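You operate a simulated robot arm through the tools that you are given. There is no shell and no other tool. Be economical: measure what you need, move in short steps, check, and stop when the job is done.

The job below is to be done with a simulated robot arm. You get a single attempt, and the scene is never put back.

TASK
Put things in order on the inner end of the plywood table. At the end: the yellow end plug stands where the orange battery (marked "PACK 40") stood; the orange battery from the inner end of the plywood table stands where the green melon bottle stood; the grey pipe joiner stands on top of the silver crushed can; the green melon bottle is in the black tray; the green air valve stands where the yellow end plug stood; whatever was shut is shut again. Leave all else as you found it, and nothing knocked over.

The check looks at the end state, three seconds after you hand in, the way a careful person would. Anything else that was tipped, shoved, dropped, spilled or broken makes it a failure.

THE ROBOT
A 7-joint arm with a two-finger parallel gripper, fixed in place. Base frame: the origin is at the foot of the arm, x ahead of it, y to its left, z up; the work surface is at about z = 0. Units: mm, rad, N and s.
With the tool pointing down near the work surface it reaches from about 220 to 580 mm from the base axis. Its first joint turns from -1.152 to 1.152 rad. Payload 2.5 kg.
Tool frame: the origin (TCP) lies between the finger pads and is the grasp point; the fingertips stand 23 mm ahead of it; z points along the fingers, y is the line along which they close. The gripper opens to 94 mm. The fingers are 38 mm wide and 10 mm thick; the gripper's body (54 by 96 mm) begins 39 mm behind the TCP.
Orientation is that of the tool frame in the base frame, as a unit quaternion [x, y, z, w]. With the fingers straight down and closing along the base's y, the tool's x points along the base's -x, its y along +y and its z along -z.

THE INTERFACE
- The arm moves only by the tool drive_tool. Its argument "deltas" is a list of rows, each a list of 7 numbers: the turn, a rotation vector about the base's x, y, z in rad, then the shift along the base's x, y, z in mm, then the gripper command, from -1 (shut) to 1 (fully open), values between in proportion. In form: [[wx, wy, wz, tx, ty, tz, hand], ...]. A call has 1 to 10 rows; each row shifts and turns the commanded pose from where the row before left it. Rows are played at 5 a second. More than 50 mm and 0.15 rad between two rows, or a gripper value outside its range, and nothing of the call is played. Where a pose cannot be reached the arm comes as near as it can. A force on the tool above 40 N (or 10 N above the force at the start of the call, whichever is more), or a blocked arm, ends the call early, and 0.2 s more pass. The fingers move at their own pace (about 108 mm/s each) and stop on an object; they squeeze with about 20 N. The grip force told is the motor's: it shows also when the fingers shut on nothing. Time passes only in rows, and 0.2 s behind the last, so rows that do not move let the fingers close. It gives the time, the measured TCP pose, the force on the tool (base axes), the opening and the grip force at its end, in the units of the frame above (readings bear some noise).
- Cameras (640 x 400 px; columns grow to the right, rows downward): "scene" is fixed at [116.3, -400.9, 550.6]; the picture's right is [0.86, -0.52, 0.00], its down [-0.27, -0.44, -0.86] and it looks along [0.44, 0.73, -0.51] (base axes); focal length 287 px, centre (320, 200). "wrist" rides on the gripper at [86, 16, -74] in the tool frame; the picture's right is [-0.18, 0.98, 0.00], its down [-0.58, -0.11, -0.81] and it looks along [-0.79, -0.15, 0.59] (tool axes); focal length 243 px, centre (320, 200). There is no depth. A picture from a camera that has moved, and an enlarged one, comes with that camera's place and axes in the base frame and with its lens.
- get_image(camera): a new picture of that camera. No time passes.
- inspect(camera, box): a new picture of the part [left, top, right, bottom] of that camera's present view, enlarged. No time passes.
- close_job(): hands the job in; it is judged then, once.

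Work in short steps. Places have to be worked out from the pictures, the camera data and where the tool is seen: move nearer, look again, correct. Check each grasp and each placing, and mend what went wrong. You have 120 turns and 64 pictures in all, those below and enlarged ones among them. Open the gripper and draw the arm clear of the work before you hand the job in, unless the task says otherwise; then end with one line.

The tools are called after "Request:" by a JSON object that holds its "api" and its "payload". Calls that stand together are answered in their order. drive_tool: Moves the arm, as the interface text tells. Its arguments: {"type":"object","properties":{"deltas":{"type":"array","items":{"type":"array","items":{"type":"number"}}}},"required":["deltas"]} The other tools are called the same way: get_image (camera) takes a picture; inspect (camera, box) takes an enlarged picture of a part of a camera's view; close_job () hands the job in.

At the start:

```text
clock: 0.0
tool_pos: [434.7, -35.9, 378.0]
tool_rot: [0.0, 1.0, -0.001, 0.0]
wrist_force: [-0.1, -0.3, 0.3]
opening: 94.2
grasp_force: 0.0
```

scene: 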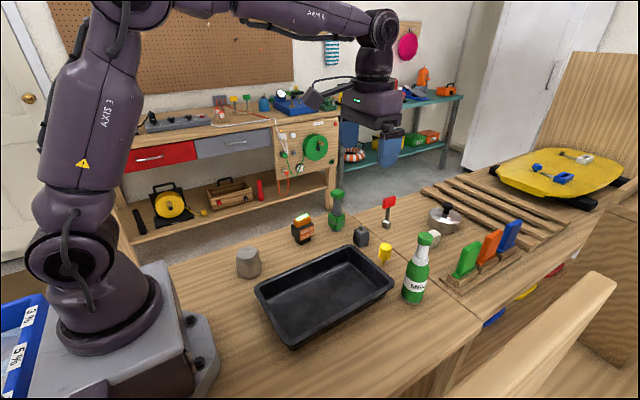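
wrist: 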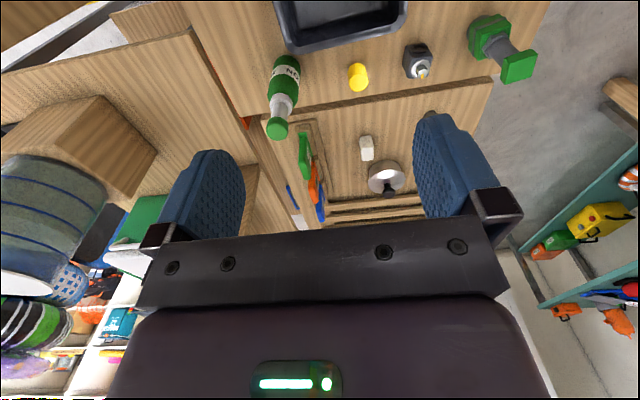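

I start with an enlarged look at the table to identify the objects.

Request:
{"api": "inspect", "payload": {"camera": "scene", "box": [220, 170, 460, 320]}}

Request:
{"api": "inspect", "payload": {"camera": "scene", "box": [370, 170, 610, 320]}}

```text
2.67 times, centred on (340, 245) of scene
camera zoom: at [116.3, -400.9, 550.6], right [0.86, -0.52, 0.0], down [-0.27, -0.44, -0.86], along [0.44, 0.73, -0.51], focal length 764 px, centre (267, 80)
```

zoom: 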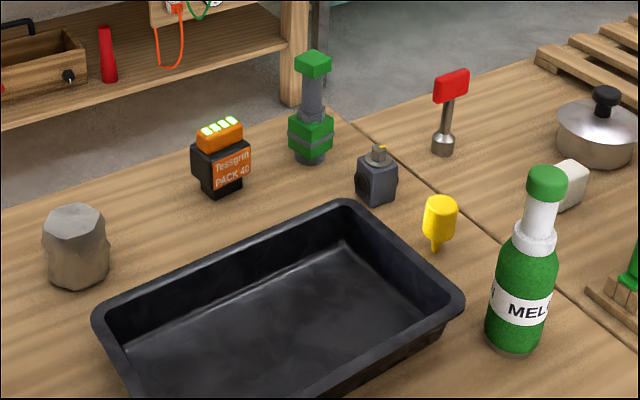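

```text
2.67 times, centred on (490, 245) of scene
camera zoom: at [116.3, -400.9, 550.6], right [0.86, -0.52, 0.0], down [-0.27, -0.44, -0.86], along [0.44, 0.73, -0.51], focal length 764 px, centre (-133, 80)
```

zoom: 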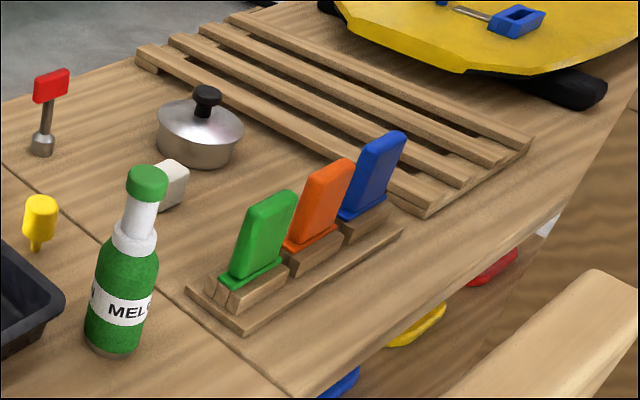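

The can is near (235,158), the battery (423,209), the valve (539,203), the joiner (563,102), the plug (570,8) and the bottle (550,-114). I move to get a closer view with the wrist camera.

Request:
{"api": "drive_tool", "payload": {"deltas": [[0, 0, 0, -10, 25, -30, 1], [0, 0, 0, -10, 25, -30, 1], [0, 0, 0, -10, 25, -30, 1], [0, 0, 0, -5, 21, -28, 1]]}}

Request:
{"api": "get_image", "payload": {"camera": "wrist"}}

```text
clock: 1.0
tool_pos: [397.4, 59.2, 258.7]
tool_rot: [0.0, 1.0, 0.0, 0.0]
wrist_force: [-0.4, 0.6, 0.3]
opening: 94.0
grasp_force: 0.0
```

```text
59 pictures are left
camera wrist: at [312.0, 78.3, 331.8], right [0.18, 0.98, 0.0], down [0.58, -0.11, 0.81], along [0.79, -0.15, -0.59], focal length 243 px, centre (320, 200)
```

wrist: 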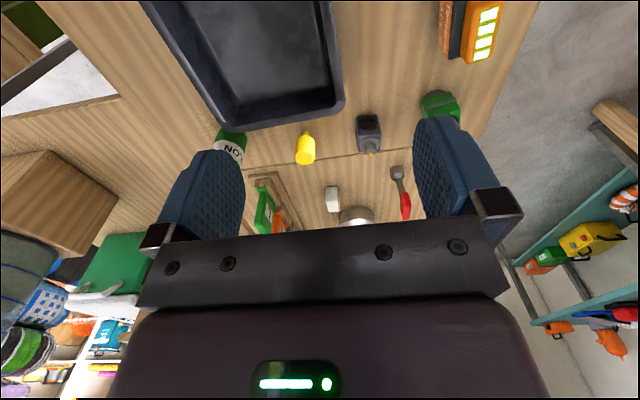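

I enlarge the joiner, plug and valve region.

Request:
{"api": "inspect", "payload": {"camera": "wrist", "box": [270, 70, 480, 200]}}

```text
3.05 times, centred on (375, 135) of wrist
camera zoom: at [312.0, 78.3, 331.8], right [0.18, 0.98, 0.0], down [0.58, -0.11, 0.81], along [0.79, -0.15, -0.59], focal length 739 px, centre (152, 398)
```

zoom: 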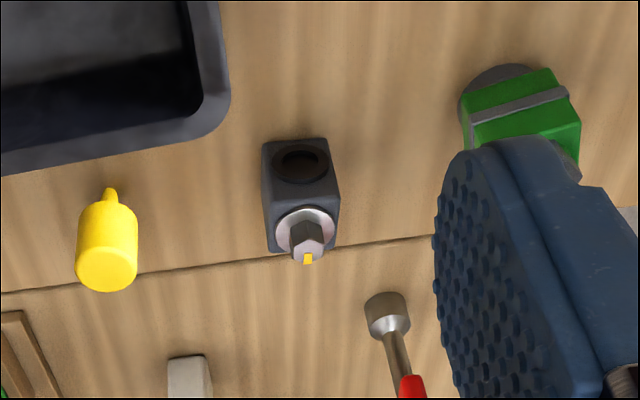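

The dark block with the port must be the grey pipe joiner; the yellow plug stands on a small peg, so it needs care. I go to the bottle first and look at it from closer.

Request:
{"api": "drive_tool", "payload": {"deltas": [[0, 0, 0, 0, -40, 10, 1], [0, 0, 0, 0, -40, 10, 1], [0, 0, 0, 0, -40, 0, 1], [0, 0, 0, 0, -40, 0, 1], [0, 0, 0, 0, -10, 0, 1]]}}

Request:
{"api": "get_image", "payload": {"camera": "wrist"}}

```text
clock: 2.2
tool_pos: [401.3, -109.7, 282.0]
tool_rot: [0.0, 1.0, 0.001, 0.0]
wrist_force: [0.4, 0.2, -0.6]
opening: 93.7
grasp_force: 0.1
```

```text
57 pictures are left
camera wrist: at [315.2, -91.7, 355.6], right [0.18, 0.98, 0.0], down [0.58, -0.11, 0.81], along [0.79, -0.15, -0.59], focal length 243 px, centre (320, 200)
```

wrist: 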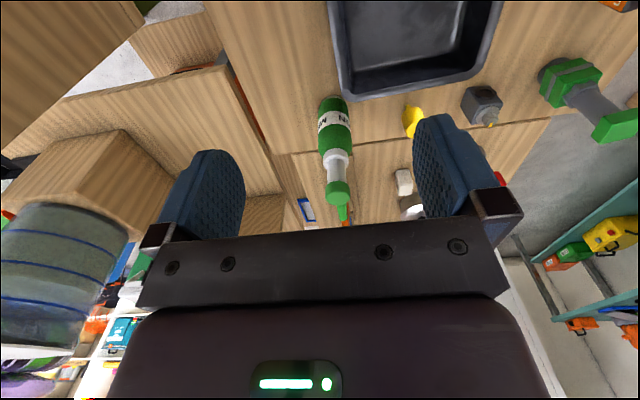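

The bottle axis is near (549,-113), with its top around z=178. I move above it and check from the scene camera.

Request:
{"api": "drive_tool", "payload": {"deltas": [[0, 0, 0, 40, -1, 0, 1], [0, 0, 0, 40, -1, 0, 1], [0, 0, 0, 40, -1, 0, 1], [0, 0, 0, 28, 0, -20, 1], [0, 0, 0, 0, 0, -30, 1]]}}

Request:
{"api": "inspect", "payload": {"camera": "scene", "box": [320, 150, 560, 300]}}

Request:
{"api": "get_image", "payload": {"camera": "wrist"}}

```text
clock: 3.4
tool_pos: [547.5, -111.2, 229.9]
tool_rot: [0.001, 1.0, 0.0, 0.0]
wrist_force: [0.2, -0.1, 0.1]
opening: 94.0
grasp_force: 0.0
```

```text
2.67 times, centred on (440, 225) of scene
camera zoom: at [116.3, -400.9, 550.6], right [0.86, -0.52, 0.0], down [-0.27, -0.44, -0.86], along [0.44, 0.73, -0.51], focal length 764 px, centre (0, 133)
```

zoom: 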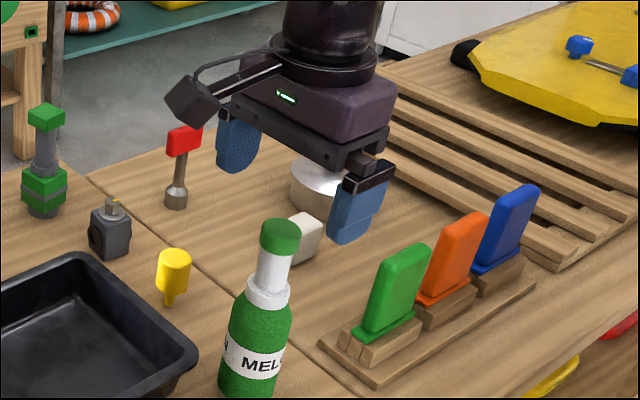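

```text
55 pictures are left
camera wrist: at [461.6, -93.2, 303.6], right [0.18, 0.98, 0.0], down [0.58, -0.11, 0.81], along [0.79, -0.15, -0.59], focal length 243 px, centre (320, 200)
```

wrist: 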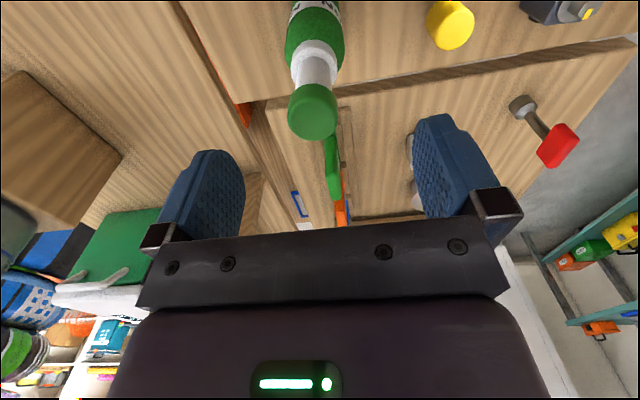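

Both cameras put the cap at about (550,-112). I descend around the neck to z=150.

Request:
{"api": "drive_tool", "payload": {"deltas": [[0, 0, 0, 2, -1, -30, 1], [0, 0, 0, 0, 0, -30, 1], [0, 0, 0, 0, 0, -18, 1]]}}

Request:
{"api": "inspect", "payload": {"camera": "scene", "box": [340, 180, 500, 320]}}

```text
clock: 4.2
tool_pos: [550.5, -112.4, 152.6]
tool_rot: [0.0, 1.0, 0.0, 0.0]
wrist_force: [0.0, 0.2, 0.6]
opening: 94.0
grasp_force: 0.2
```

```text
2.86 times, centred on (420, 250) of scene
camera zoom: at [116.3, -400.9, 550.6], right [0.86, -0.52, 0.0], down [-0.27, -0.44, -0.86], along [0.44, 0.73, -0.51], focal length 819 px, centre (34, 57)
```

zoom: 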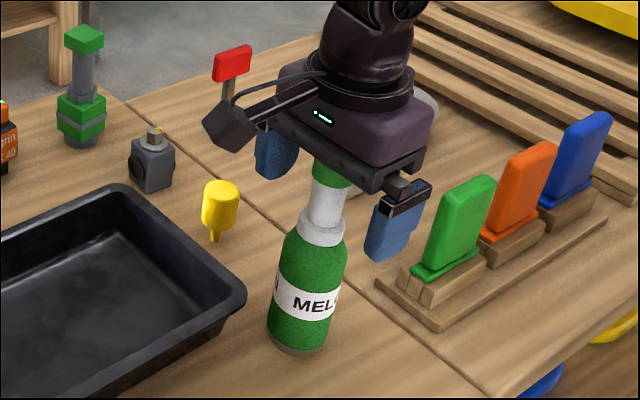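

The bottle sits between the fingers; I close on the neck.

Request:
{"api": "drive_tool", "payload": {"deltas": [[0, 0, 0, 0, 0, 0, -1], [0, 0, 0, 0, 0, 0, -1], [0, 0, 0, 0, 0, 0, -1]]}}

Request:
{"api": "get_image", "payload": {"camera": "scene"}}

```text
clock: 5.0
tool_pos: [550.7, -112.0, 153.8]
tool_rot: [0.0, 1.0, 0.0, 0.0]
wrist_force: [0.6, -0.6, 0.2]
opening: 29.2
grasp_force: 20.1
```

```text
53 pictures are left
```

scene: 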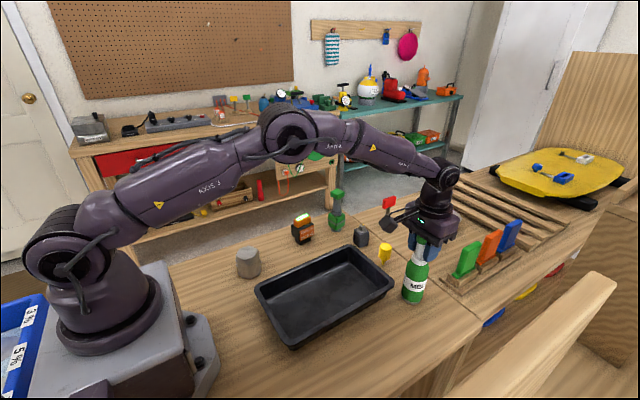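

The neck is gripped (29 mm). I lift the bottle and carry it over the tray's floor at about (340,-30).

Request:
{"api": "drive_tool", "payload": {"deltas": [[0, 0, 0, 0, 0, 15, -1], [0, 0, 0, 0, 0, 35, -1], [0, 0, 0, 0, 0, 45, -1], [0, 0, 0, -30, 12, 0, -1], [0, 0, 0, -40, 16, 0, -1], [0, 0, 0, -40, 16, 0, -1], [0, 0, 0, -40, 16, 0, -1], [0, 0, 0, -40, 14, 0, -1], [0, 0, 0, -20, 8, 0, -1], [0, 0, 0, 0, 0, 0, -1]]}}

Request:
{"api": "get_image", "payload": {"camera": "scene"}}

```text
clock: 7.2
tool_pos: [339.7, -31.0, 246.6]
tool_rot: [0.0, 1.0, 0.001, 0.0]
wrist_force: [0.3, -0.2, -2.1]
opening: 29.0
grasp_force: 20.2
```

```text
52 pictures are left
```

scene: 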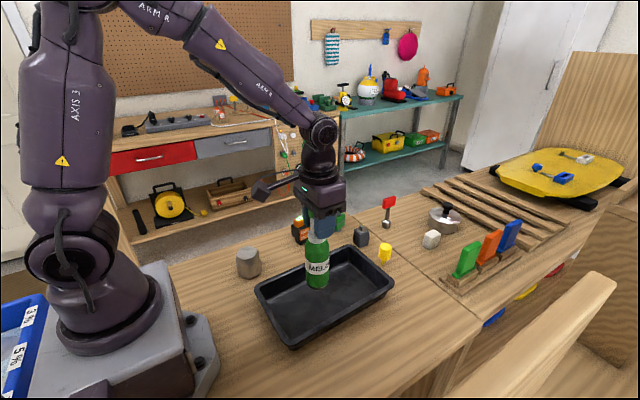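

The bottle hangs upright over the tray. I lower it, slowly near the floor.

Request:
{"api": "drive_tool", "payload": {"deltas": [[0, 0, 0, 0, 0, -30, -1], [0, 0, 0, 0, 0, -30, -1], [0, 0, 0, 0, 0, -20, -1], [0, 0, 0, 0, 0, -6, -1], [0, 0, 0, 0, 0, 0, -1]]}}

```text
clock: 8.4
tool_pos: [341.2, -30.9, 161.3]
tool_rot: [0.0, 1.0, 0.0, 0.0]
wrist_force: [0.3, 0.0, -2.8]
opening: 29.0
grasp_force: 19.5
```

The base is about 7 mm above table level and not touching yet; I go down in 2 mm steps.

Request:
{"api": "drive_tool", "payload": {"deltas": [[0, 0, 0, 0, 0, -2, -1], [0, 0, 0, 0, 0, -1, -1], [0, 0, 0, 0, 0, 0, -1]]}}

```text
clock: 9.2
tool_pos: [340.8, -32.6, 158.3]
tool_rot: [0.001, 1.0, 0.001, 0.001]
wrist_force: [0.8, -0.7, 7.4]
opening: 29.2
grasp_force: 20.4
```

The force shows contact with the tray floor. I release and rise.

Request:
{"api": "drive_tool", "payload": {"deltas": [[0, 0, 0, 0, 0, 0, 0.3], [0, 0, 0, 0, 0, 0, 0.5], [0, 0, 0, 0, 0, 0, 0.5], [0, 0, 0, 0, 0, 35, 0.5], [0, 0, 0, 0, 0, 45, 0.5], [0, 0, 0, 0, 0, 30, 1]]}}

Request:
{"api": "get_image", "payload": {"camera": "scene"}}

```text
clock: 10.6
tool_pos: [339.6, -31.7, 269.9]
tool_rot: [0.0, 1.0, 0.0, 0.0]
wrist_force: [0.4, 0.0, 0.7]
opening: 93.9
grasp_force: 0.1
```

```text
51 pictures are left
```

scene: 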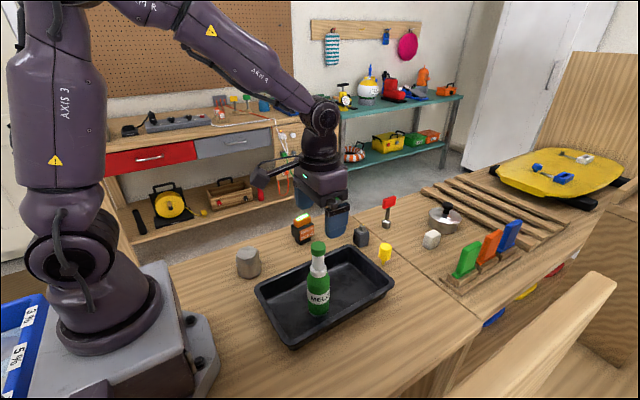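

The bottle stands in the tray. Next I go to look at the battery.

Request:
{"api": "drive_tool", "payload": {"deltas": [[0, 0, 0, -10, 40, 0, 1], [0, 0, 0, -10, 45, 0, 1], [0, 0, 0, -10, 45, 0, 1], [0, 0, 0, 0, 45, 0, 1], [0, 0, 0, 0, 15, 0, 1]]}}

Request:
{"api": "inspect", "payload": {"camera": "wrist", "box": [200, 0, 480, 175]}}

```text
clock: 11.8
tool_pos: [309.3, 161.1, 268.8]
tool_rot: [0.0, 1.0, 0.0, 0.0]
wrist_force: [-0.4, -0.3, -1.1]
opening: 94.0
grasp_force: 0.1
```

```text
2.29 times, centred on (340, 88) of wrist
camera zoom: at [222.9, 179.6, 342.4], right [0.18, 0.98, 0.0], down [0.58, -0.11, 0.81], along [0.79, -0.15, -0.59], focal length 555 px, centre (274, 457)
```

zoom: 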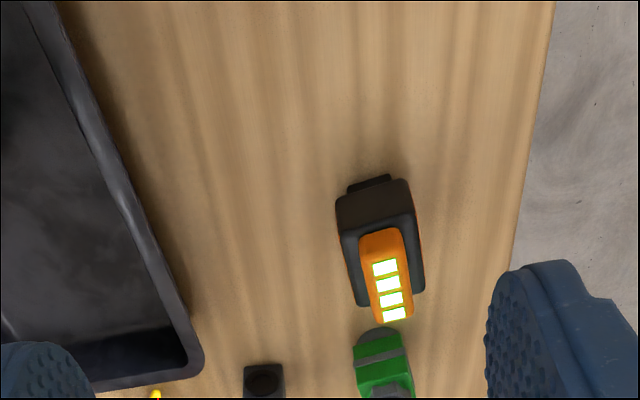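

The battery is at about (426,207), turned about 10°. I enlarge the scene view to judge its heights.

Request:
{"api": "inspect", "payload": {"camera": "scene", "box": [280, 180, 370, 260]}}

```text
5.00 times, centred on (325, 220) of scene
camera zoom: at [116.3, -400.9, 550.6], right [0.86, -0.52, 0.0], down [-0.27, -0.44, -0.86], along [0.44, 0.73, -0.51], focal length 1433 px, centre (295, 100)
```

zoom: 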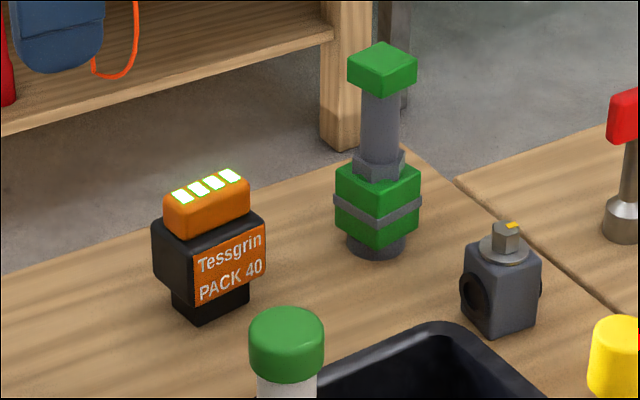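

The battery has a narrow foot, body z≈14–57, top ≈80. I turn 10° and move above it.

Request:
{"api": "drive_tool", "payload": {"deltas": [[0, 0, 0.09, 40, 16, 0, 1], [0, 0, 0.08, 40, 16, 0, 1], [0, 0, 0, 37, 14, -30, 1], [0, 0, 0, 0, 0, -45, 1], [0, 0, 0, 0, 0, -40, 1]]}}

Request:
{"api": "get_image", "payload": {"camera": "wrist"}}

Request:
{"api": "inspect", "payload": {"camera": "scene", "box": [260, 130, 400, 260]}}

```text
clock: 13.0
tool_pos: [428.0, 203.9, 154.1]
tool_rot: [-0.085, 0.996, 0.0, 0.0]
wrist_force: [0.1, 0.0, 0.4]
opening: 94.2
grasp_force: 0.0
```

```text
48 pictures are left
camera wrist: at [340.3, 206.2, 228.4], right [0.02, 1.0, 0.0], down [0.59, -0.01, 0.81], along [0.81, -0.01, -0.59], focal length 243 px, centre (320, 200)
```

wrist: 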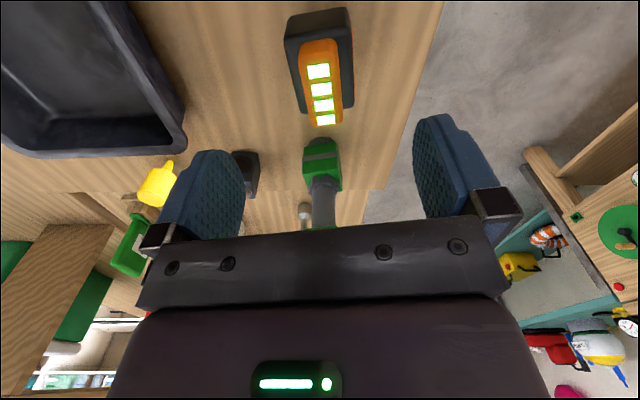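

```text
3.08 times, centred on (330, 195) of scene
camera zoom: at [116.3, -400.9, 550.6], right [0.86, -0.52, 0.0], down [-0.27, -0.44, -0.86], along [0.44, 0.73, -0.51], focal length 882 px, centre (289, 215)
```

zoom: 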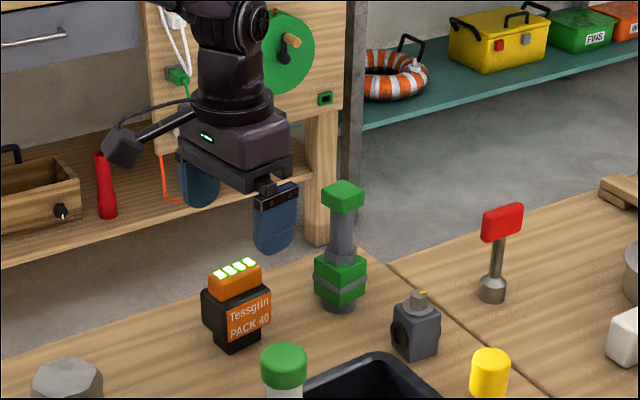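

The aim is good to about 2 mm. I descend to z≈51 and grip the battery body.

Request:
{"api": "drive_tool", "payload": {"deltas": [[0, 0, 0, 1, 2, -40, 1], [0, 0, 0, 0, 0, -40, 1], [0, 0, 0, 0, 0, -21, 1], [0, 0, 0, 0, 0, 0, -1], [0, 0, 0, 0, 0, 0, -1], [0, 0, 0, 0, 0, 0, -1]]}}

Request:
{"api": "inspect", "payload": {"camera": "scene", "box": [260, 150, 400, 280]}}

```text
clock: 14.4
tool_pos: [428.0, 207.5, 51.8]
tool_rot: [-0.084, 0.996, 0.0, 0.0]
wrist_force: [0.0, -0.9, 0.1]
opening: 44.0
grasp_force: 19.6
```

```text
3.08 times, centred on (330, 215) of scene
camera zoom: at [116.3, -400.9, 550.6], right [0.86, -0.52, 0.0], down [-0.27, -0.44, -0.86], along [0.44, 0.73, -0.51], focal length 882 px, centre (289, 154)
```

zoom: 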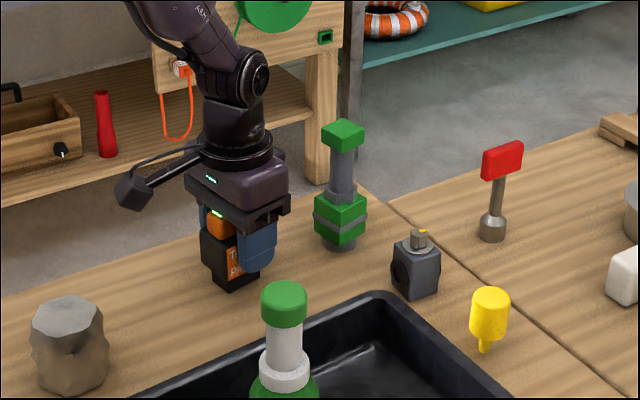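

Gripped at 44 mm. I lift and carry the battery toward the bottle's old spot (549,-113).

Request:
{"api": "drive_tool", "payload": {"deltas": [[0, 0, 0, 0, 0, 20, -1], [0, 0, 0, 0, 0, 45, -1], [0, 0, 0, 0, 0, 45, -1], [0, 0, 0, 0, -35, 10, -1], [0, 0, -0.04, 10, -42, 0, -1], [0, 0, -0.04, 15, -42, 0, -1], [0, 0, -0.04, 15, -42, 0, -1], [0, 0, -0.04, 15, -42, 0, -1], [0, 0, 0, 20, -42, 0, -1], [0, 0, 0, 20, -40, 0, -1]]}}

Request:
{"api": "drive_tool", "payload": {"deltas": [[0, 0, 0, 26, -35, 0, -1], [0, 0, 0, 0, 0, -30, -1], [0, 0, 0, 0, 0, -40, -1], [0, 0, 0, 0, 0, -35, -1], [0, 0, 0, 0, 0, -12, -1], [0, 0, 0, 0, 0, 0, -1]]}}

Request:
{"api": "get_image", "payload": {"camera": "scene"}}

```text
clock: 16.6
tool_pos: [524.2, -81.1, 170.2]
tool_rot: [-0.005, 1.0, -0.001, -0.001]
wrist_force: [0.4, 0.7, -0.1]
opening: 0.0
grasp_force: 19.9
```

```text
clock: 18.0
tool_pos: [550.9, -115.4, 54.4]
tool_rot: [-0.005, 1.0, 0.0, 0.0]
wrist_force: [0.1, 1.1, 0.1]
opening: 0.3
grasp_force: 20.0
```

```text
45 pictures are left
```

scene: 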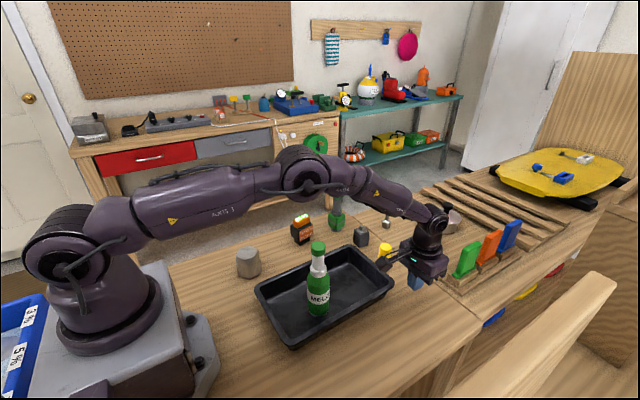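

The gripper is empty: the battery slipped out and seems to be still standing near its place. I rise and inspect it.

Request:
{"api": "drive_tool", "payload": {"deltas": [[0, 0, 0, 0, 0, 45, 0], [0, 0, 0, 0, 0, 45, 0.5], [0, 0, 0, 0, 0, 45, 1]]}}

Request:
{"api": "inspect", "payload": {"camera": "scene", "box": [280, 180, 370, 260]}}

```text
clock: 18.8
tool_pos: [546.7, -114.8, 192.2]
tool_rot: [-0.005, 1.0, 0.0, 0.0]
wrist_force: [0.1, 0.0, 0.0]
opening: 94.3
grasp_force: 0.1
```

```text
5.00 times, centred on (325, 220) of scene
camera zoom: at [116.3, -400.9, 550.6], right [0.86, -0.52, 0.0], down [-0.27, -0.44, -0.86], along [0.44, 0.73, -0.51], focal length 1433 px, centre (295, 100)
```

zoom: 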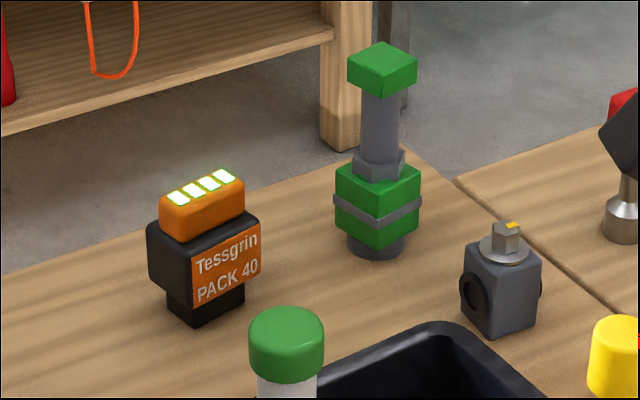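

It only slid about 2–3 mm and stands upright; it was never lifted, so the grip slipped. I go back above it to grip again and test slowly.

Request:
{"api": "drive_tool", "payload": {"deltas": [[0, 0, 0, -20, 45, 0, 1], [0, 0, 0, -20, 45, 0, 1], [0, 0, 0, -20, 45, 0, 1], [0, 0, 0.04, -20, 45, 0, 1], [0, 0, 0.04, -15, 45, 0, 1], [0, 0, 0.04, -15, 45, 0, 1], [0, 0, 0.04, -15, 40, 0, 1], [0, 0, 0, 0, 12, -30, 1]]}}

Request:
{"api": "get_image", "payload": {"camera": "wrist"}}

```text
clock: 20.6
tool_pos: [421.7, 209.4, 159.0]
tool_rot: [-0.085, 0.996, 0.0, 0.001]
wrist_force: [-1.0, 0.6, 0.0]
opening: 94.2
grasp_force: 0.2
```

```text
43 pictures are left
camera wrist: at [334.2, 212.1, 232.5], right [0.01, 1.0, 0.0], down [0.59, -0.01, 0.81], along [0.81, -0.01, -0.59], focal length 243 px, centre (320, 200)
```

wrist: 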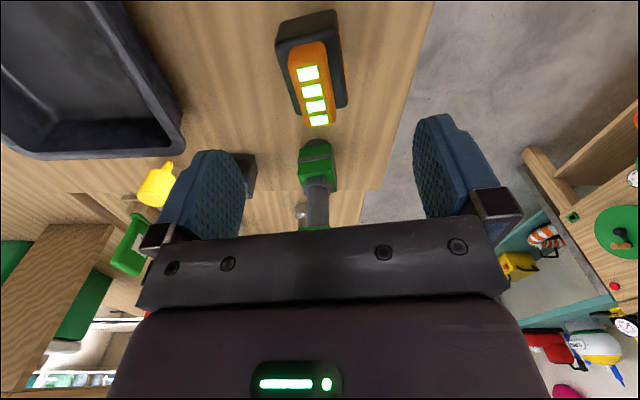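

It is at (426,207), yaw ≈10°. I descend a little deeper, grip longer, then lift only 6 mm and read the forces.

Request:
{"api": "drive_tool", "payload": {"deltas": [[0, 0, 0, 4, -2, -40, 1], [0, 0, 0, 0, 0, -40, 1], [0, 0, 0, 0, 0, -31, 1], [0, 0, 0, 0, 0, 0, -1], [0, 0, 0, 0, 0, 0, -1], [0, 0, 0, 0, 0, 0, -1], [0, 0, 0, 0, 0, 0, -1], [0, 0, 0, 0, 0, 3, -1], [0, 0, 0, 0, 0, 3, -1]]}}

Request:
{"api": "inspect", "payload": {"camera": "scene", "box": [280, 180, 370, 260]}}

```text
clock: 22.6
tool_pos: [428.7, 205.0, 57.5]
tool_rot: [-0.084, 0.996, 0.001, 0.0]
wrist_force: [0.5, -0.2, -3.6]
opening: 44.0
grasp_force: 20.1
```

```text
5.00 times, centred on (325, 220) of scene
camera zoom: at [116.3, -400.9, 550.6], right [0.86, -0.52, 0.0], down [-0.27, -0.44, -0.86], along [0.44, 0.73, -0.51], focal length 1433 px, centre (295, 100)
```

zoom: 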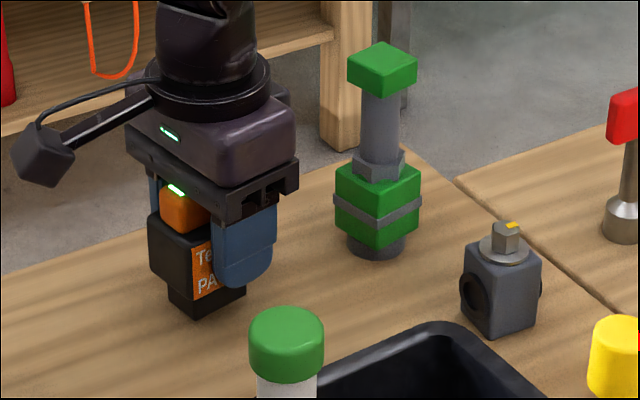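

It does lift (weight ≈4 N), but the finger is about 13 mm off the battery's centre towards +x. I set it down, open, shift back and regrip.

Request:
{"api": "drive_tool", "payload": {"deltas": [[0, 0, 0, 0, 0, -3, -1], [0, 0, 0, 0, 0, -3, -1], [0, 0, 0, 0, 0, 0, 0.2], [0, 0, 0, 0, 0, 0, 0.5], [0, 0, 0, -6, -1, 0, 0.5], [0, 0, 0, -7, -1, 0, 0.5], [0, 0, 0, 0, 0, 0, -1], [0, 0, 0, 0, 0, 0, -1], [0, 0, 0, 0, 0, 0, -1]]}}

Request:
{"api": "inspect", "payload": {"camera": "scene", "box": [280, 180, 370, 260]}}

```text
clock: 24.6
tool_pos: [415.8, 204.3, 49.4]
tool_rot: [-0.084, 0.996, 0.0, 0.0]
wrist_force: [-0.7, -1.1, 0.2]
opening: 44.0
grasp_force: 19.6
```

```text
5.00 times, centred on (325, 220) of scene
camera zoom: at [116.3, -400.9, 550.6], right [0.86, -0.52, 0.0], down [-0.27, -0.44, -0.86], along [0.44, 0.73, -0.51], focal length 1433 px, centre (295, 100)
```

zoom: 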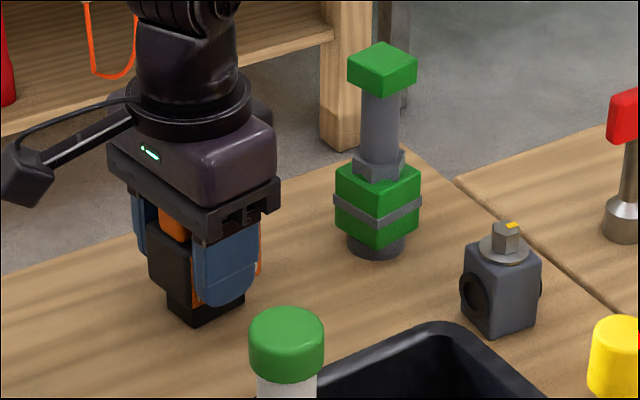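

The grip is now centred. I lift gently and check.

Request:
{"api": "drive_tool", "payload": {"deltas": [[0, 0, 0, 0, 0, 4, -1], [0, 0, 0, 0, 0, 8, -1], [0, 0, 0, 0, 0, 14, -1], [0, 0, 0, 0, 0, 20, -1], [0, 0, 0, 0, 0, 20, -1], [0, 0, 0, 0, 0, 20, -1], [0, 0, 0, 0, 0, 20, -1], [0, 0, 0, 0, 0, 8, -1]]}}

Request:
{"api": "get_image", "payload": {"camera": "scene"}}

```text
clock: 26.4
tool_pos: [413.0, 202.8, 163.9]
tool_rot: [-0.085, 0.996, 0.0, 0.0]
wrist_force: [0.3, 0.5, -3.8]
opening: 43.9
grasp_force: 20.2
```

```text
40 pictures are left
```

scene: 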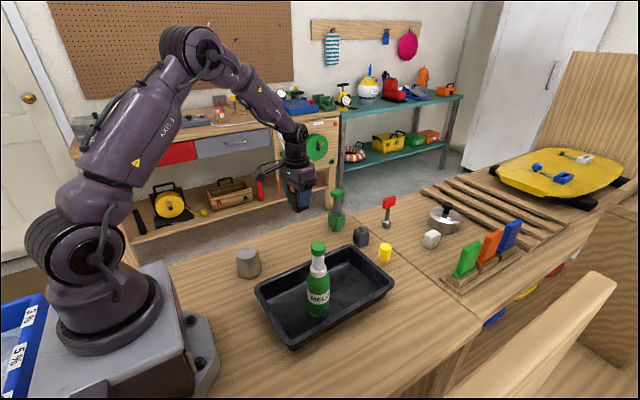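

It holds. I carry it across at moderate speed.

Request:
{"api": "drive_tool", "payload": {"deltas": [[0, 0, 0, 2, -15, 0, -1], [0, 0, 0, 5, -25, 0, -1], [0, 0, -0.02, 10, -30, 0, -1], [0, 0, -0.03, 15, -32, 0, -1], [0, 0, -0.03, 15, -32, 0, -1], [0, 0, -0.03, 15, -32, 0, -1], [0, 0, -0.03, 15, -32, 0, -1], [0, 0, -0.03, 15, -32, 0, -1], [0, 0, 0, 15, -32, 0, -1], [0, 0, 0, 12, -25, 0, -1]]}}

Request:
{"api": "drive_tool", "payload": {"deltas": [[0, 0, 0, 10, -18, 0, -1], [0, 0, 0, 7, -10, 0, -1], [0, 0, 0, 0, 0, -15, -1], [0, 0, 0, 0, 0, -25, -1], [0, 0, 0, 0, 0, -25, -1], [0, 0, 0, 0, 0, -20, -1], [0, 0, 0, 0, 0, -10, -1], [0, 0, 0, 0, 0, 0, -1]]}}

Request:
{"api": "inspect", "payload": {"camera": "scene", "box": [340, 190, 500, 330]}}

```text
clock: 28.6
tool_pos: [532.4, -81.2, 163.8]
tool_rot: [0.0, 1.0, 0.0, 0.001]
wrist_force: [-0.2, -0.3, -3.5]
opening: 43.8
grasp_force: 19.7
```

```text
clock: 30.4
tool_pos: [550.9, -111.5, 68.9]
tool_rot: [0.0, 1.0, 0.0, 0.0]
wrist_force: [-0.3, 0.7, -2.5]
opening: 43.8
grasp_force: 20.7
```

```text
2.86 times, centred on (420, 260) of scene
camera zoom: at [116.3, -400.9, 550.6], right [0.86, -0.52, 0.0], down [-0.27, -0.44, -0.86], along [0.44, 0.73, -0.51], focal length 819 px, centre (34, 29)
```

zoom: 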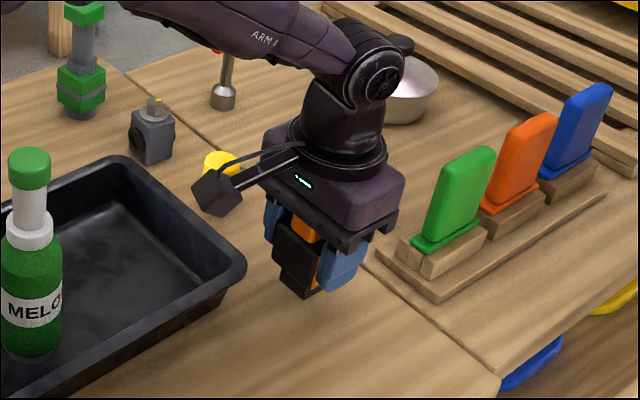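

Battery base is ~19 mm above the table at the bottle's spot. I lower it gently.

Request:
{"api": "drive_tool", "payload": {"deltas": [[0, 0, 0, -1, -1, -8, -1], [0, 0, 0, 0, 0, -7, -1], [0, 0, 0, 0, 0, -3, -1], [0, 0, 0, 0, 0, 0, -1]]}}

```text
clock: 31.4
tool_pos: [549.0, -111.3, 49.9]
tool_rot: [0.0, 1.0, 0.0, 0.0]
wrist_force: [-0.1, -0.2, -2.8]
opening: 43.8
grasp_force: 19.8
```

Request:
{"api": "drive_tool", "payload": {"deltas": [[0, 0, 0, 0, -1, -1, -1], [0, 0, 0, 0, 0, -1, -1], [0, 0, 0, 0, 0, 0, -1]]}}

```text
clock: 32.2
tool_pos: [550.1, -112.2, 48.7]
tool_rot: [-0.001, 1.0, -0.001, 0.001]
wrist_force: [-3.1, 3.0, 8.7]
opening: 44.1
grasp_force: 19.7
```

The contact force shows it is on the table. I release, rise and check.

Request:
{"api": "drive_tool", "payload": {"deltas": [[0, 0, 0, 0, 0, 0, 0.1], [0, 0, 0, 0, 0, 0, 0.4], [0, 0, 0, 0, 0, 0, 0.5], [0, 0, 0, 0, 0, 25, 0.5], [0, 0, 0, 0, 0, 45, 0.5], [0, 0, 0, 0, 0, 45, 0.5], [0, 0, 0, 0, 0, 45, 1]]}}

Request:
{"api": "inspect", "payload": {"camera": "scene", "box": [340, 190, 500, 330]}}

```text
clock: 33.8
tool_pos: [548.9, -113.0, 208.2]
tool_rot: [0.0, 1.0, 0.0, -0.001]
wrist_force: [0.6, 0.3, -0.6]
opening: 93.9
grasp_force: 0.0
```

```text
2.86 times, centred on (420, 260) of scene
camera zoom: at [116.3, -400.9, 550.6], right [0.86, -0.52, 0.0], down [-0.27, -0.44, -0.86], along [0.44, 0.73, -0.51], focal length 819 px, centre (34, 29)
```

zoom: 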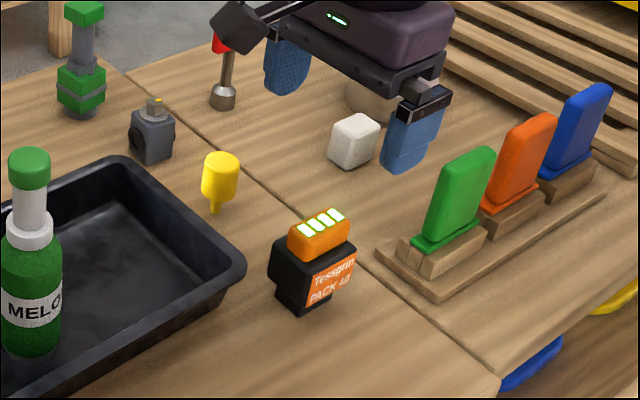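

The battery stands upright. I zoom in to measure its foot against the spot.

Request:
{"api": "inspect", "payload": {"camera": "scene", "box": [395, 250, 455, 310]}}

```text
6.67 times, centred on (425, 280) of scene
camera zoom: at [116.3, -400.9, 550.6], right [0.86, -0.52, 0.0], down [-0.27, -0.44, -0.86], along [0.44, 0.73, -0.51], focal length 1911 px, centre (-380, -333)
```

zoom: 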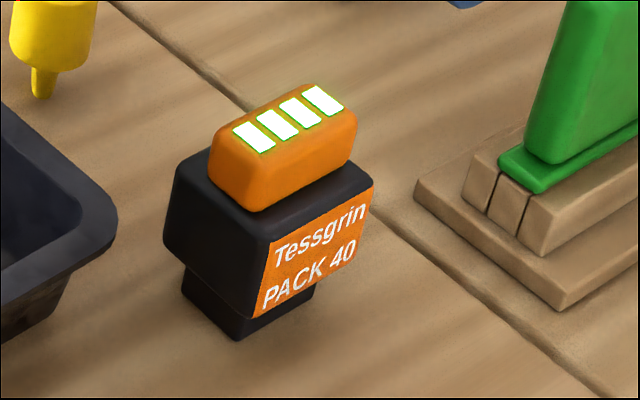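

The foot centre is about (557,-113), within a few mm of the bottle's spot; good. Next, the joiner: I move back for a close view of it.

Request:
{"api": "drive_tool", "payload": {"deltas": [[0, 0, 0, -40, 10, 10, 1], [0, 0, 0, -35, 35, 0, 1], [0, 0, 0, -34, 42, 0, 1], [0, 0, 0, 0, 42, 0, 1], [0, 0, 0, 0, 42, 0, 1], [0, 0, 0, 0, 35, 0, 1], [0, 0, 0, 0, 7, 0, 1]]}}

Request:
{"api": "inspect", "payload": {"camera": "wrist", "box": [170, 0, 490, 200]}}

Request:
{"api": "inspect", "payload": {"camera": "scene", "box": [325, 180, 405, 270]}}

```text
refused: row 3 steps farther than a row can; nothing moved
```

```text
2.00 times, centred on (330, 100) of wrist
camera zoom: at [462.5, -95.0, 282.2], right [0.18, 0.98, 0.0], down [0.58, -0.11, 0.81], along [0.79, -0.15, -0.59], focal length 485 px, centre (300, 400)
```

zoom: 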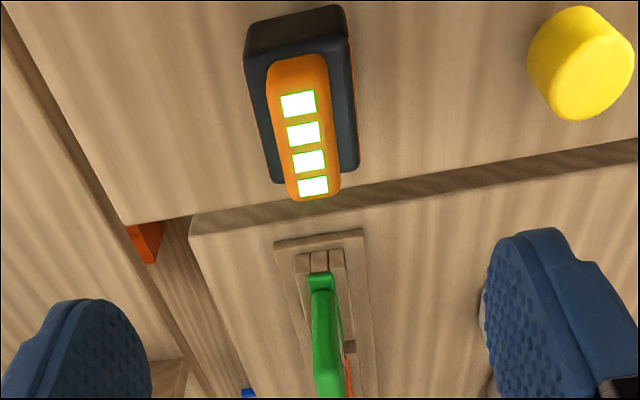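

```text
4.44 times, centred on (365, 225) of scene
camera zoom: at [116.3, -400.9, 550.6], right [0.86, -0.52, 0.0], down [-0.27, -0.44, -0.86], along [0.44, 0.73, -0.51], focal length 1274 px, centre (120, 89)
```

zoom: 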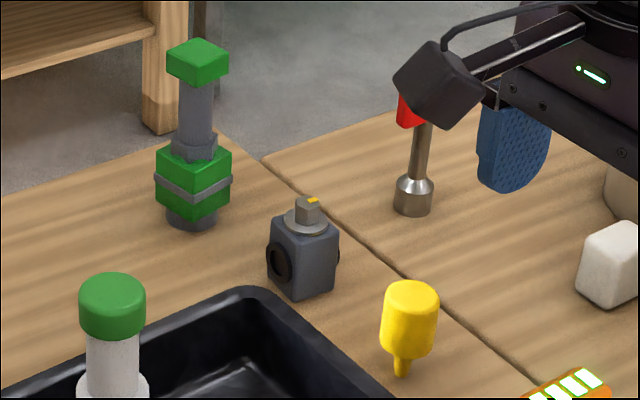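

The row was too long; I repeat with shorter steps. The joiner's block base is near (565,104), turned roughly -9°.

Request:
{"api": "drive_tool", "payload": {"deltas": [[0, 0, 0, -40, 10, 10, 1], [0, 0, 0, -35, 33, 0, 1], [0, 0, 0, -30, 38, 0, 1], [0, 0, 0, -4, 45, 0, 1], [0, 0, 0, 0, 45, 0, 1], [0, 0, 0, 0, 40, 0, 1]]}}

Request:
{"api": "inspect", "payload": {"camera": "wrist", "box": [170, 0, 490, 200]}}

```text
clock: 35.2
tool_pos: [441.0, 102.2, 219.3]
tool_rot: [0.0, 1.0, 0.001, 0.0]
wrist_force: [-0.4, 0.0, 0.3]
opening: 94.0
grasp_force: 0.0
```

```text
2.00 times, centred on (330, 100) of wrist
camera zoom: at [355.6, 120.1, 293.0], right [0.18, 0.98, 0.0], down [0.58, -0.11, 0.81], along [0.79, -0.15, -0.59], focal length 485 px, centre (300, 400)
```

zoom: 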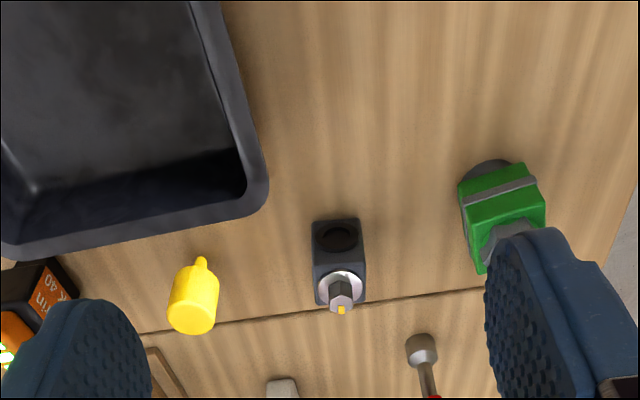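

The joiner block is at (565,105), about 33 mm wide, turned -7°, with the stub top near z=69. I move above it with that yaw.

Request:
{"api": "drive_tool", "payload": {"deltas": [[0, 0, -0.06, 42, 1, -10, 1], [0, 0, -0.06, 42, 1, -20, 1], [0, 0, 0, 39, 1, -25, 1], [0, 0, 0, 0, 0, -30, 1]]}}

Request:
{"api": "get_image", "payload": {"camera": "wrist"}}

Request:
{"api": "inspect", "payload": {"camera": "scene", "box": [310, 170, 420, 280]}}

```text
clock: 36.2
tool_pos: [564.7, 103.0, 131.1]
tool_rot: [0.061, 0.998, 0.0, 0.001]
wrist_force: [-0.6, -0.7, 0.1]
opening: 94.1
grasp_force: 0.0
```

```text
33 pictures are left
camera wrist: at [482.2, 130.4, 205.3], right [0.3, 0.95, 0.0], down [0.56, -0.18, 0.81], along [0.77, -0.24, -0.59], focal length 243 px, centre (320, 200)
```

wrist: 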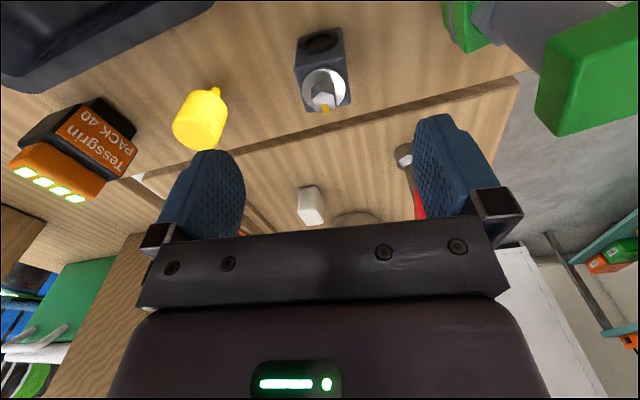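

```text
3.64 times, centred on (365, 225) of scene
camera zoom: at [116.3, -400.9, 550.6], right [0.86, -0.52, 0.0], down [-0.27, -0.44, -0.86], along [0.44, 0.73, -0.51], focal length 1042 px, centre (156, 109)
```

zoom: 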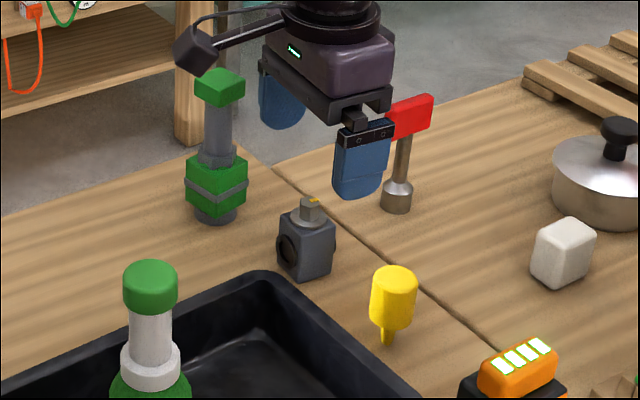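

Aim (563,105) confirmed within 2 mm. I descend to z=38 and grip.

Request:
{"api": "drive_tool", "payload": {"deltas": [[0, 0, 0, -1, 2, -35, 0.7], [0, 0, 0, 0, 0, -35, 0.7], [0, 0, 0, 0, 0, -22, 0.7], [0, 0, 0, 0, 0, 0, -1], [0, 0, 0, 0, 0, 0, -1], [0, 0, 0, 0, 0, 0, -1]]}}

Request:
{"api": "inspect", "payload": {"camera": "scene", "box": [310, 170, 420, 280]}}

```text
clock: 37.6
tool_pos: [562.7, 103.1, 39.9]
tool_rot: [0.061, 0.998, 0.0, 0.0]
wrist_force: [1.1, 0.0, -0.4]
opening: 33.8
grasp_force: 19.9
```

```text
3.64 times, centred on (365, 225) of scene
camera zoom: at [116.3, -400.9, 550.6], right [0.86, -0.52, 0.0], down [-0.27, -0.44, -0.86], along [0.44, 0.73, -0.51], focal length 1042 px, centre (156, 109)
```

zoom: 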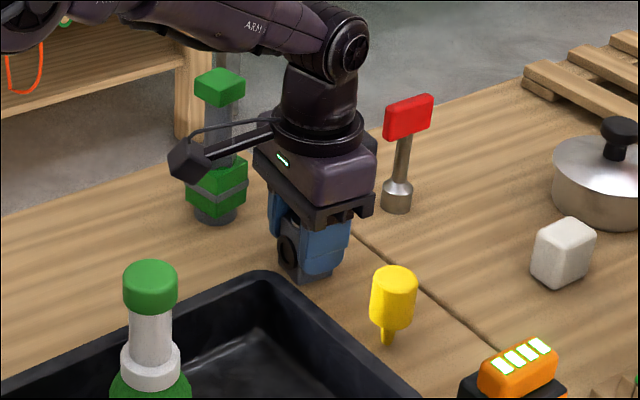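

Gripped at 33.8 mm. I lift gently straight up.

Request:
{"api": "drive_tool", "payload": {"deltas": [[0, 0, 0, 0, 0, 4, -1], [0, 0, 0, 0, 0, 8, -1], [0, 0, 0, 0, 0, 16, -1], [0, 0, 0, 0, 0, 25, -1], [0, 0, 0, 0, 0, 30, -1], [0, 0, 0, 0, 0, 30, -1], [0, 0, 0, 0, 0, 30, -1], [0, 0, 0, 0, 0, 20, -1]]}}

Request:
{"api": "inspect", "payload": {"camera": "scene", "box": [220, 110, 420, 290]}}

```text
clock: 39.4
tool_pos: [563.1, 104.3, 204.5]
tool_rot: [0.061, 0.998, 0.0, 0.0]
wrist_force: [0.0, -0.2, -0.4]
opening: 33.6
grasp_force: 20.4
```

```text
2.22 times, centred on (320, 200) of scene
camera zoom: at [116.3, -400.9, 550.6], right [0.86, -0.52, 0.0], down [-0.27, -0.44, -0.86], along [0.44, 0.73, -0.51], focal length 637 px, centre (320, 200)
```

zoom: 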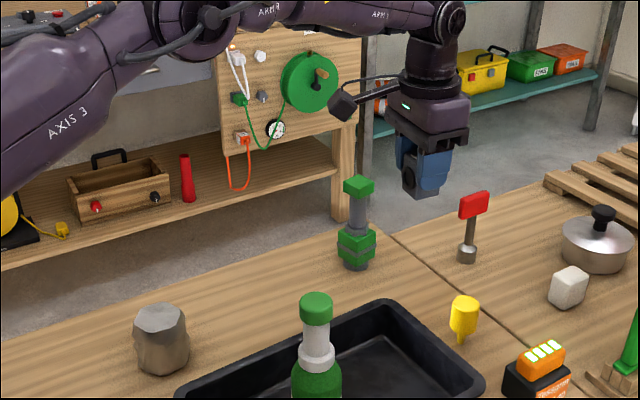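

The joiner is held. I zoom on the can to measure its top.

Request:
{"api": "inspect", "payload": {"camera": "scene", "box": [220, 235, 280, 290]}}

Request:
{"api": "drive_tool", "payload": {"deltas": [[0, 0, 0.03, -20, 2, 10, -1], [0, 0, 0.03, -35, 5, 10, -1], [0, 0, 0.03, -40, 6, 0, -1], [0, 0, 0.03, -40, 6, 0, -1], [0, 0, 0, -40, 6, 0, -1], [0, 0, 0, -35, 6, 0, -1], [0, 0, 0, -20, 3, 0, -1]]}}

Request:
{"api": "get_image", "payload": {"camera": "wrist"}}

```text
7.27 times, centred on (250, 262) of scene
camera zoom: at [116.3, -400.9, 550.6], right [0.86, -0.52, 0.0], down [-0.27, -0.44, -0.86], along [0.44, 0.73, -0.51], focal length 2085 px, centre (829, -254)
```

zoom: 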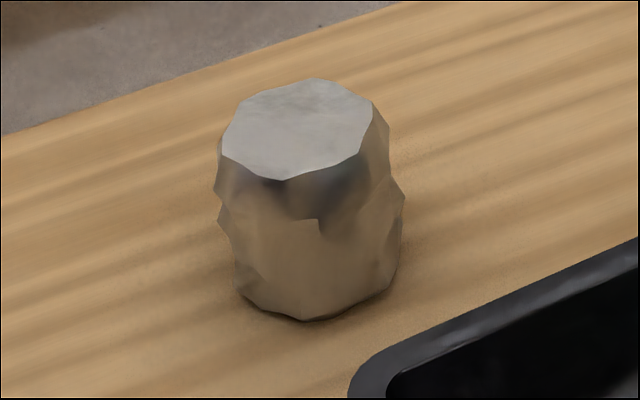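

```text
clock: 41.0
tool_pos: [330.4, 138.1, 226.2]
tool_rot: [0.0, 1.0, 0.001, 0.0]
wrist_force: [-0.1, 0.1, -1.1]
opening: 33.8
grasp_force: 20.2
```

```text
28 pictures are left
camera wrist: at [245.0, 155.1, 299.4], right [0.18, 0.98, 0.0], down [0.58, -0.11, 0.81], along [0.79, -0.15, -0.59], focal length 243 px, centre (320, 200)
```

wrist: 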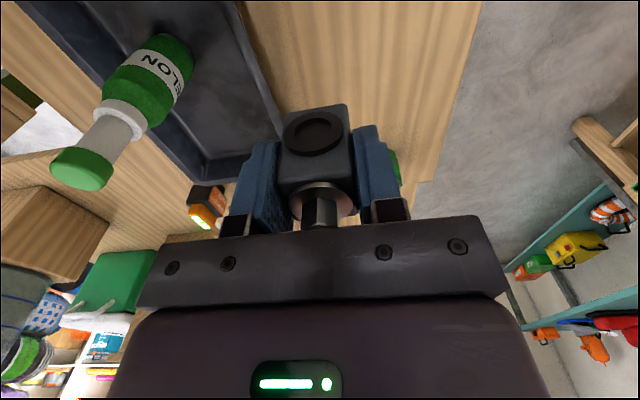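

Can top centre is about (240.5,167), z≈65, flat and ~52 mm across. I move the joiner above it and hover.

Request:
{"api": "drive_tool", "payload": {"deltas": [[0, 0, 0, -25, 8, 0, -1], [0, 0, 0, -30, 10, 0, -1], [0, 0, 0, -25, 8, 0, -1], [0, 0, 0, -10, 3, -20, -1], [0, 0, 0, 0, 0, -30, -1], [0, 0, 0, 0, 0, -30, -1], [0, 0, 0, 0, 0, -14, -1], [0, 0, 0, 0, 0, 0, -1]]}}

Request:
{"api": "inspect", "payload": {"camera": "scene", "box": [205, 190, 305, 290]}}

```text
clock: 42.8
tool_pos: [241.7, 166.6, 129.4]
tool_rot: [0.001, 1.0, 0.001, 0.0]
wrist_force: [-0.7, 0.1, -0.3]
opening: 33.6
grasp_force: 20.1
```

```text
4.00 times, centred on (255, 240) of scene
camera zoom: at [116.3, -400.9, 550.6], right [0.86, -0.52, 0.0], down [-0.27, -0.44, -0.86], along [0.44, 0.73, -0.51], focal length 1147 px, centre (580, 40)
```

zoom: 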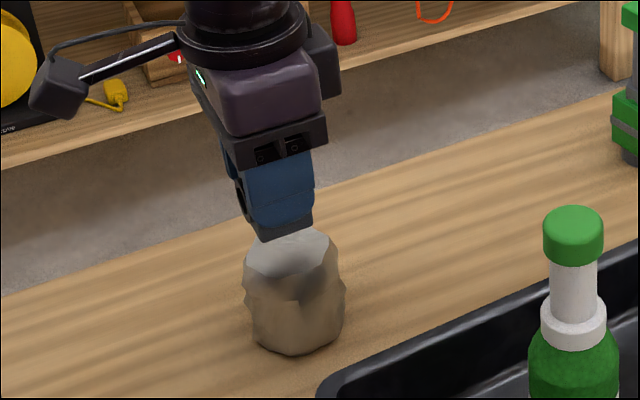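

The block is centred over the can to within ~2 mm. I lower it with care.

Request:
{"api": "drive_tool", "payload": {"deltas": [[0, 0, 0, 1, 0, -10, -1], [0, 0, 0, 0, 0, -8, -1], [0, 0, 0, 0, 0, -3, -1], [0, 0, 0, 0, 0, 0, -1]]}}

```text
clock: 43.8
tool_pos: [243.6, 168.7, 109.3]
tool_rot: [0.0, 1.0, 0.0, -0.001]
wrist_force: [0.3, 0.0, -1.2]
opening: 33.6
grasp_force: 19.9
```

Request:
{"api": "drive_tool", "payload": {"deltas": [[0, 0, 0, -1, -1, -2, -1], [0, 0, 0, 0, 0, -1, -1], [0, 0, 0, 0, 0, -1, -1], [0, 0, 0, 0, 0, 0, -1]]}}

```text
clock: 44.8
tool_pos: [243.2, 164.9, 106.1]
tool_rot: [0.0, 1.0, 0.0, 0.0]
wrist_force: [0.3, 0.4, 13.5]
opening: 33.7
grasp_force: 19.7
```

Contact with the can (13 N). I ease up 1 mm, release gently and check.

Request:
{"api": "drive_tool", "payload": {"deltas": [[0, 0, 0, 0, 0, 1, -1], [0, 0, 0, 0, 0, 0, -0.1], [0, 0, 0, 0, 0, 0, 0.1], [0, 0, 0, 0, 0, 0, 0.4], [0, 0, 0, 0, 0, 0, 0.4]]}}

Request:
{"api": "inspect", "payload": {"camera": "scene", "box": [205, 190, 305, 290]}}

```text
clock: 46.0
tool_pos: [242.5, 165.7, 106.2]
tool_rot: [0.0, 1.0, 0.0, 0.0]
wrist_force: [-0.7, 0.4, 0.4]
opening: 65.9
grasp_force: 0.0
```

```text
4.00 times, centred on (255, 240) of scene
camera zoom: at [116.3, -400.9, 550.6], right [0.86, -0.52, 0.0], down [-0.27, -0.44, -0.86], along [0.44, 0.73, -0.51], focal length 1147 px, centre (580, 40)
```

zoom: 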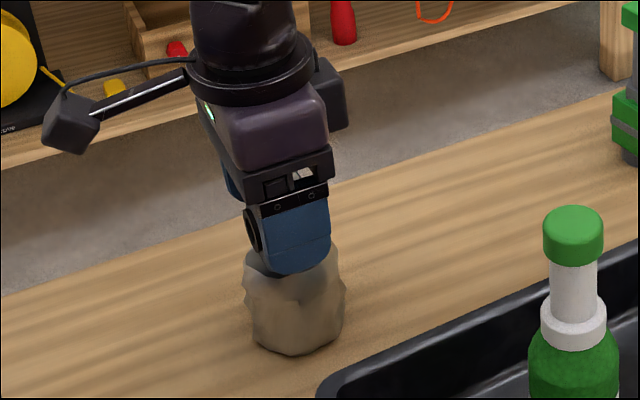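

Now I rise straight up and look.

Request:
{"api": "drive_tool", "payload": {"deltas": [[0, 0, 0, 0, 0, 20, 0.4], [0, 0, 0, 0, 0, 40, 0.4], [0, 0, 0, 0, 0, 45, 0.4], [0, 0, 0, 0, 0, 30, 1]]}}

Request:
{"api": "inspect", "payload": {"camera": "scene", "box": [205, 190, 305, 290]}}

```text
clock: 47.0
tool_pos: [240.5, 167.2, 242.8]
tool_rot: [0.0, 1.0, 0.0, -0.001]
wrist_force: [-0.1, 1.1, -0.5]
opening: 94.1
grasp_force: 0.1
```

```text
4.00 times, centred on (255, 240) of scene
camera zoom: at [116.3, -400.9, 550.6], right [0.86, -0.52, 0.0], down [-0.27, -0.44, -0.86], along [0.44, 0.73, -0.51], focal length 1147 px, centre (580, 40)
```

zoom: 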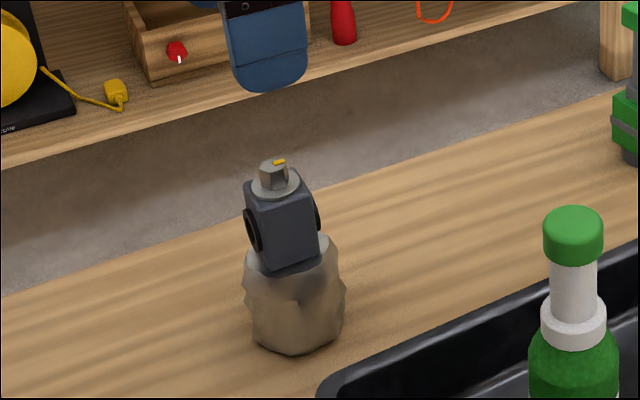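

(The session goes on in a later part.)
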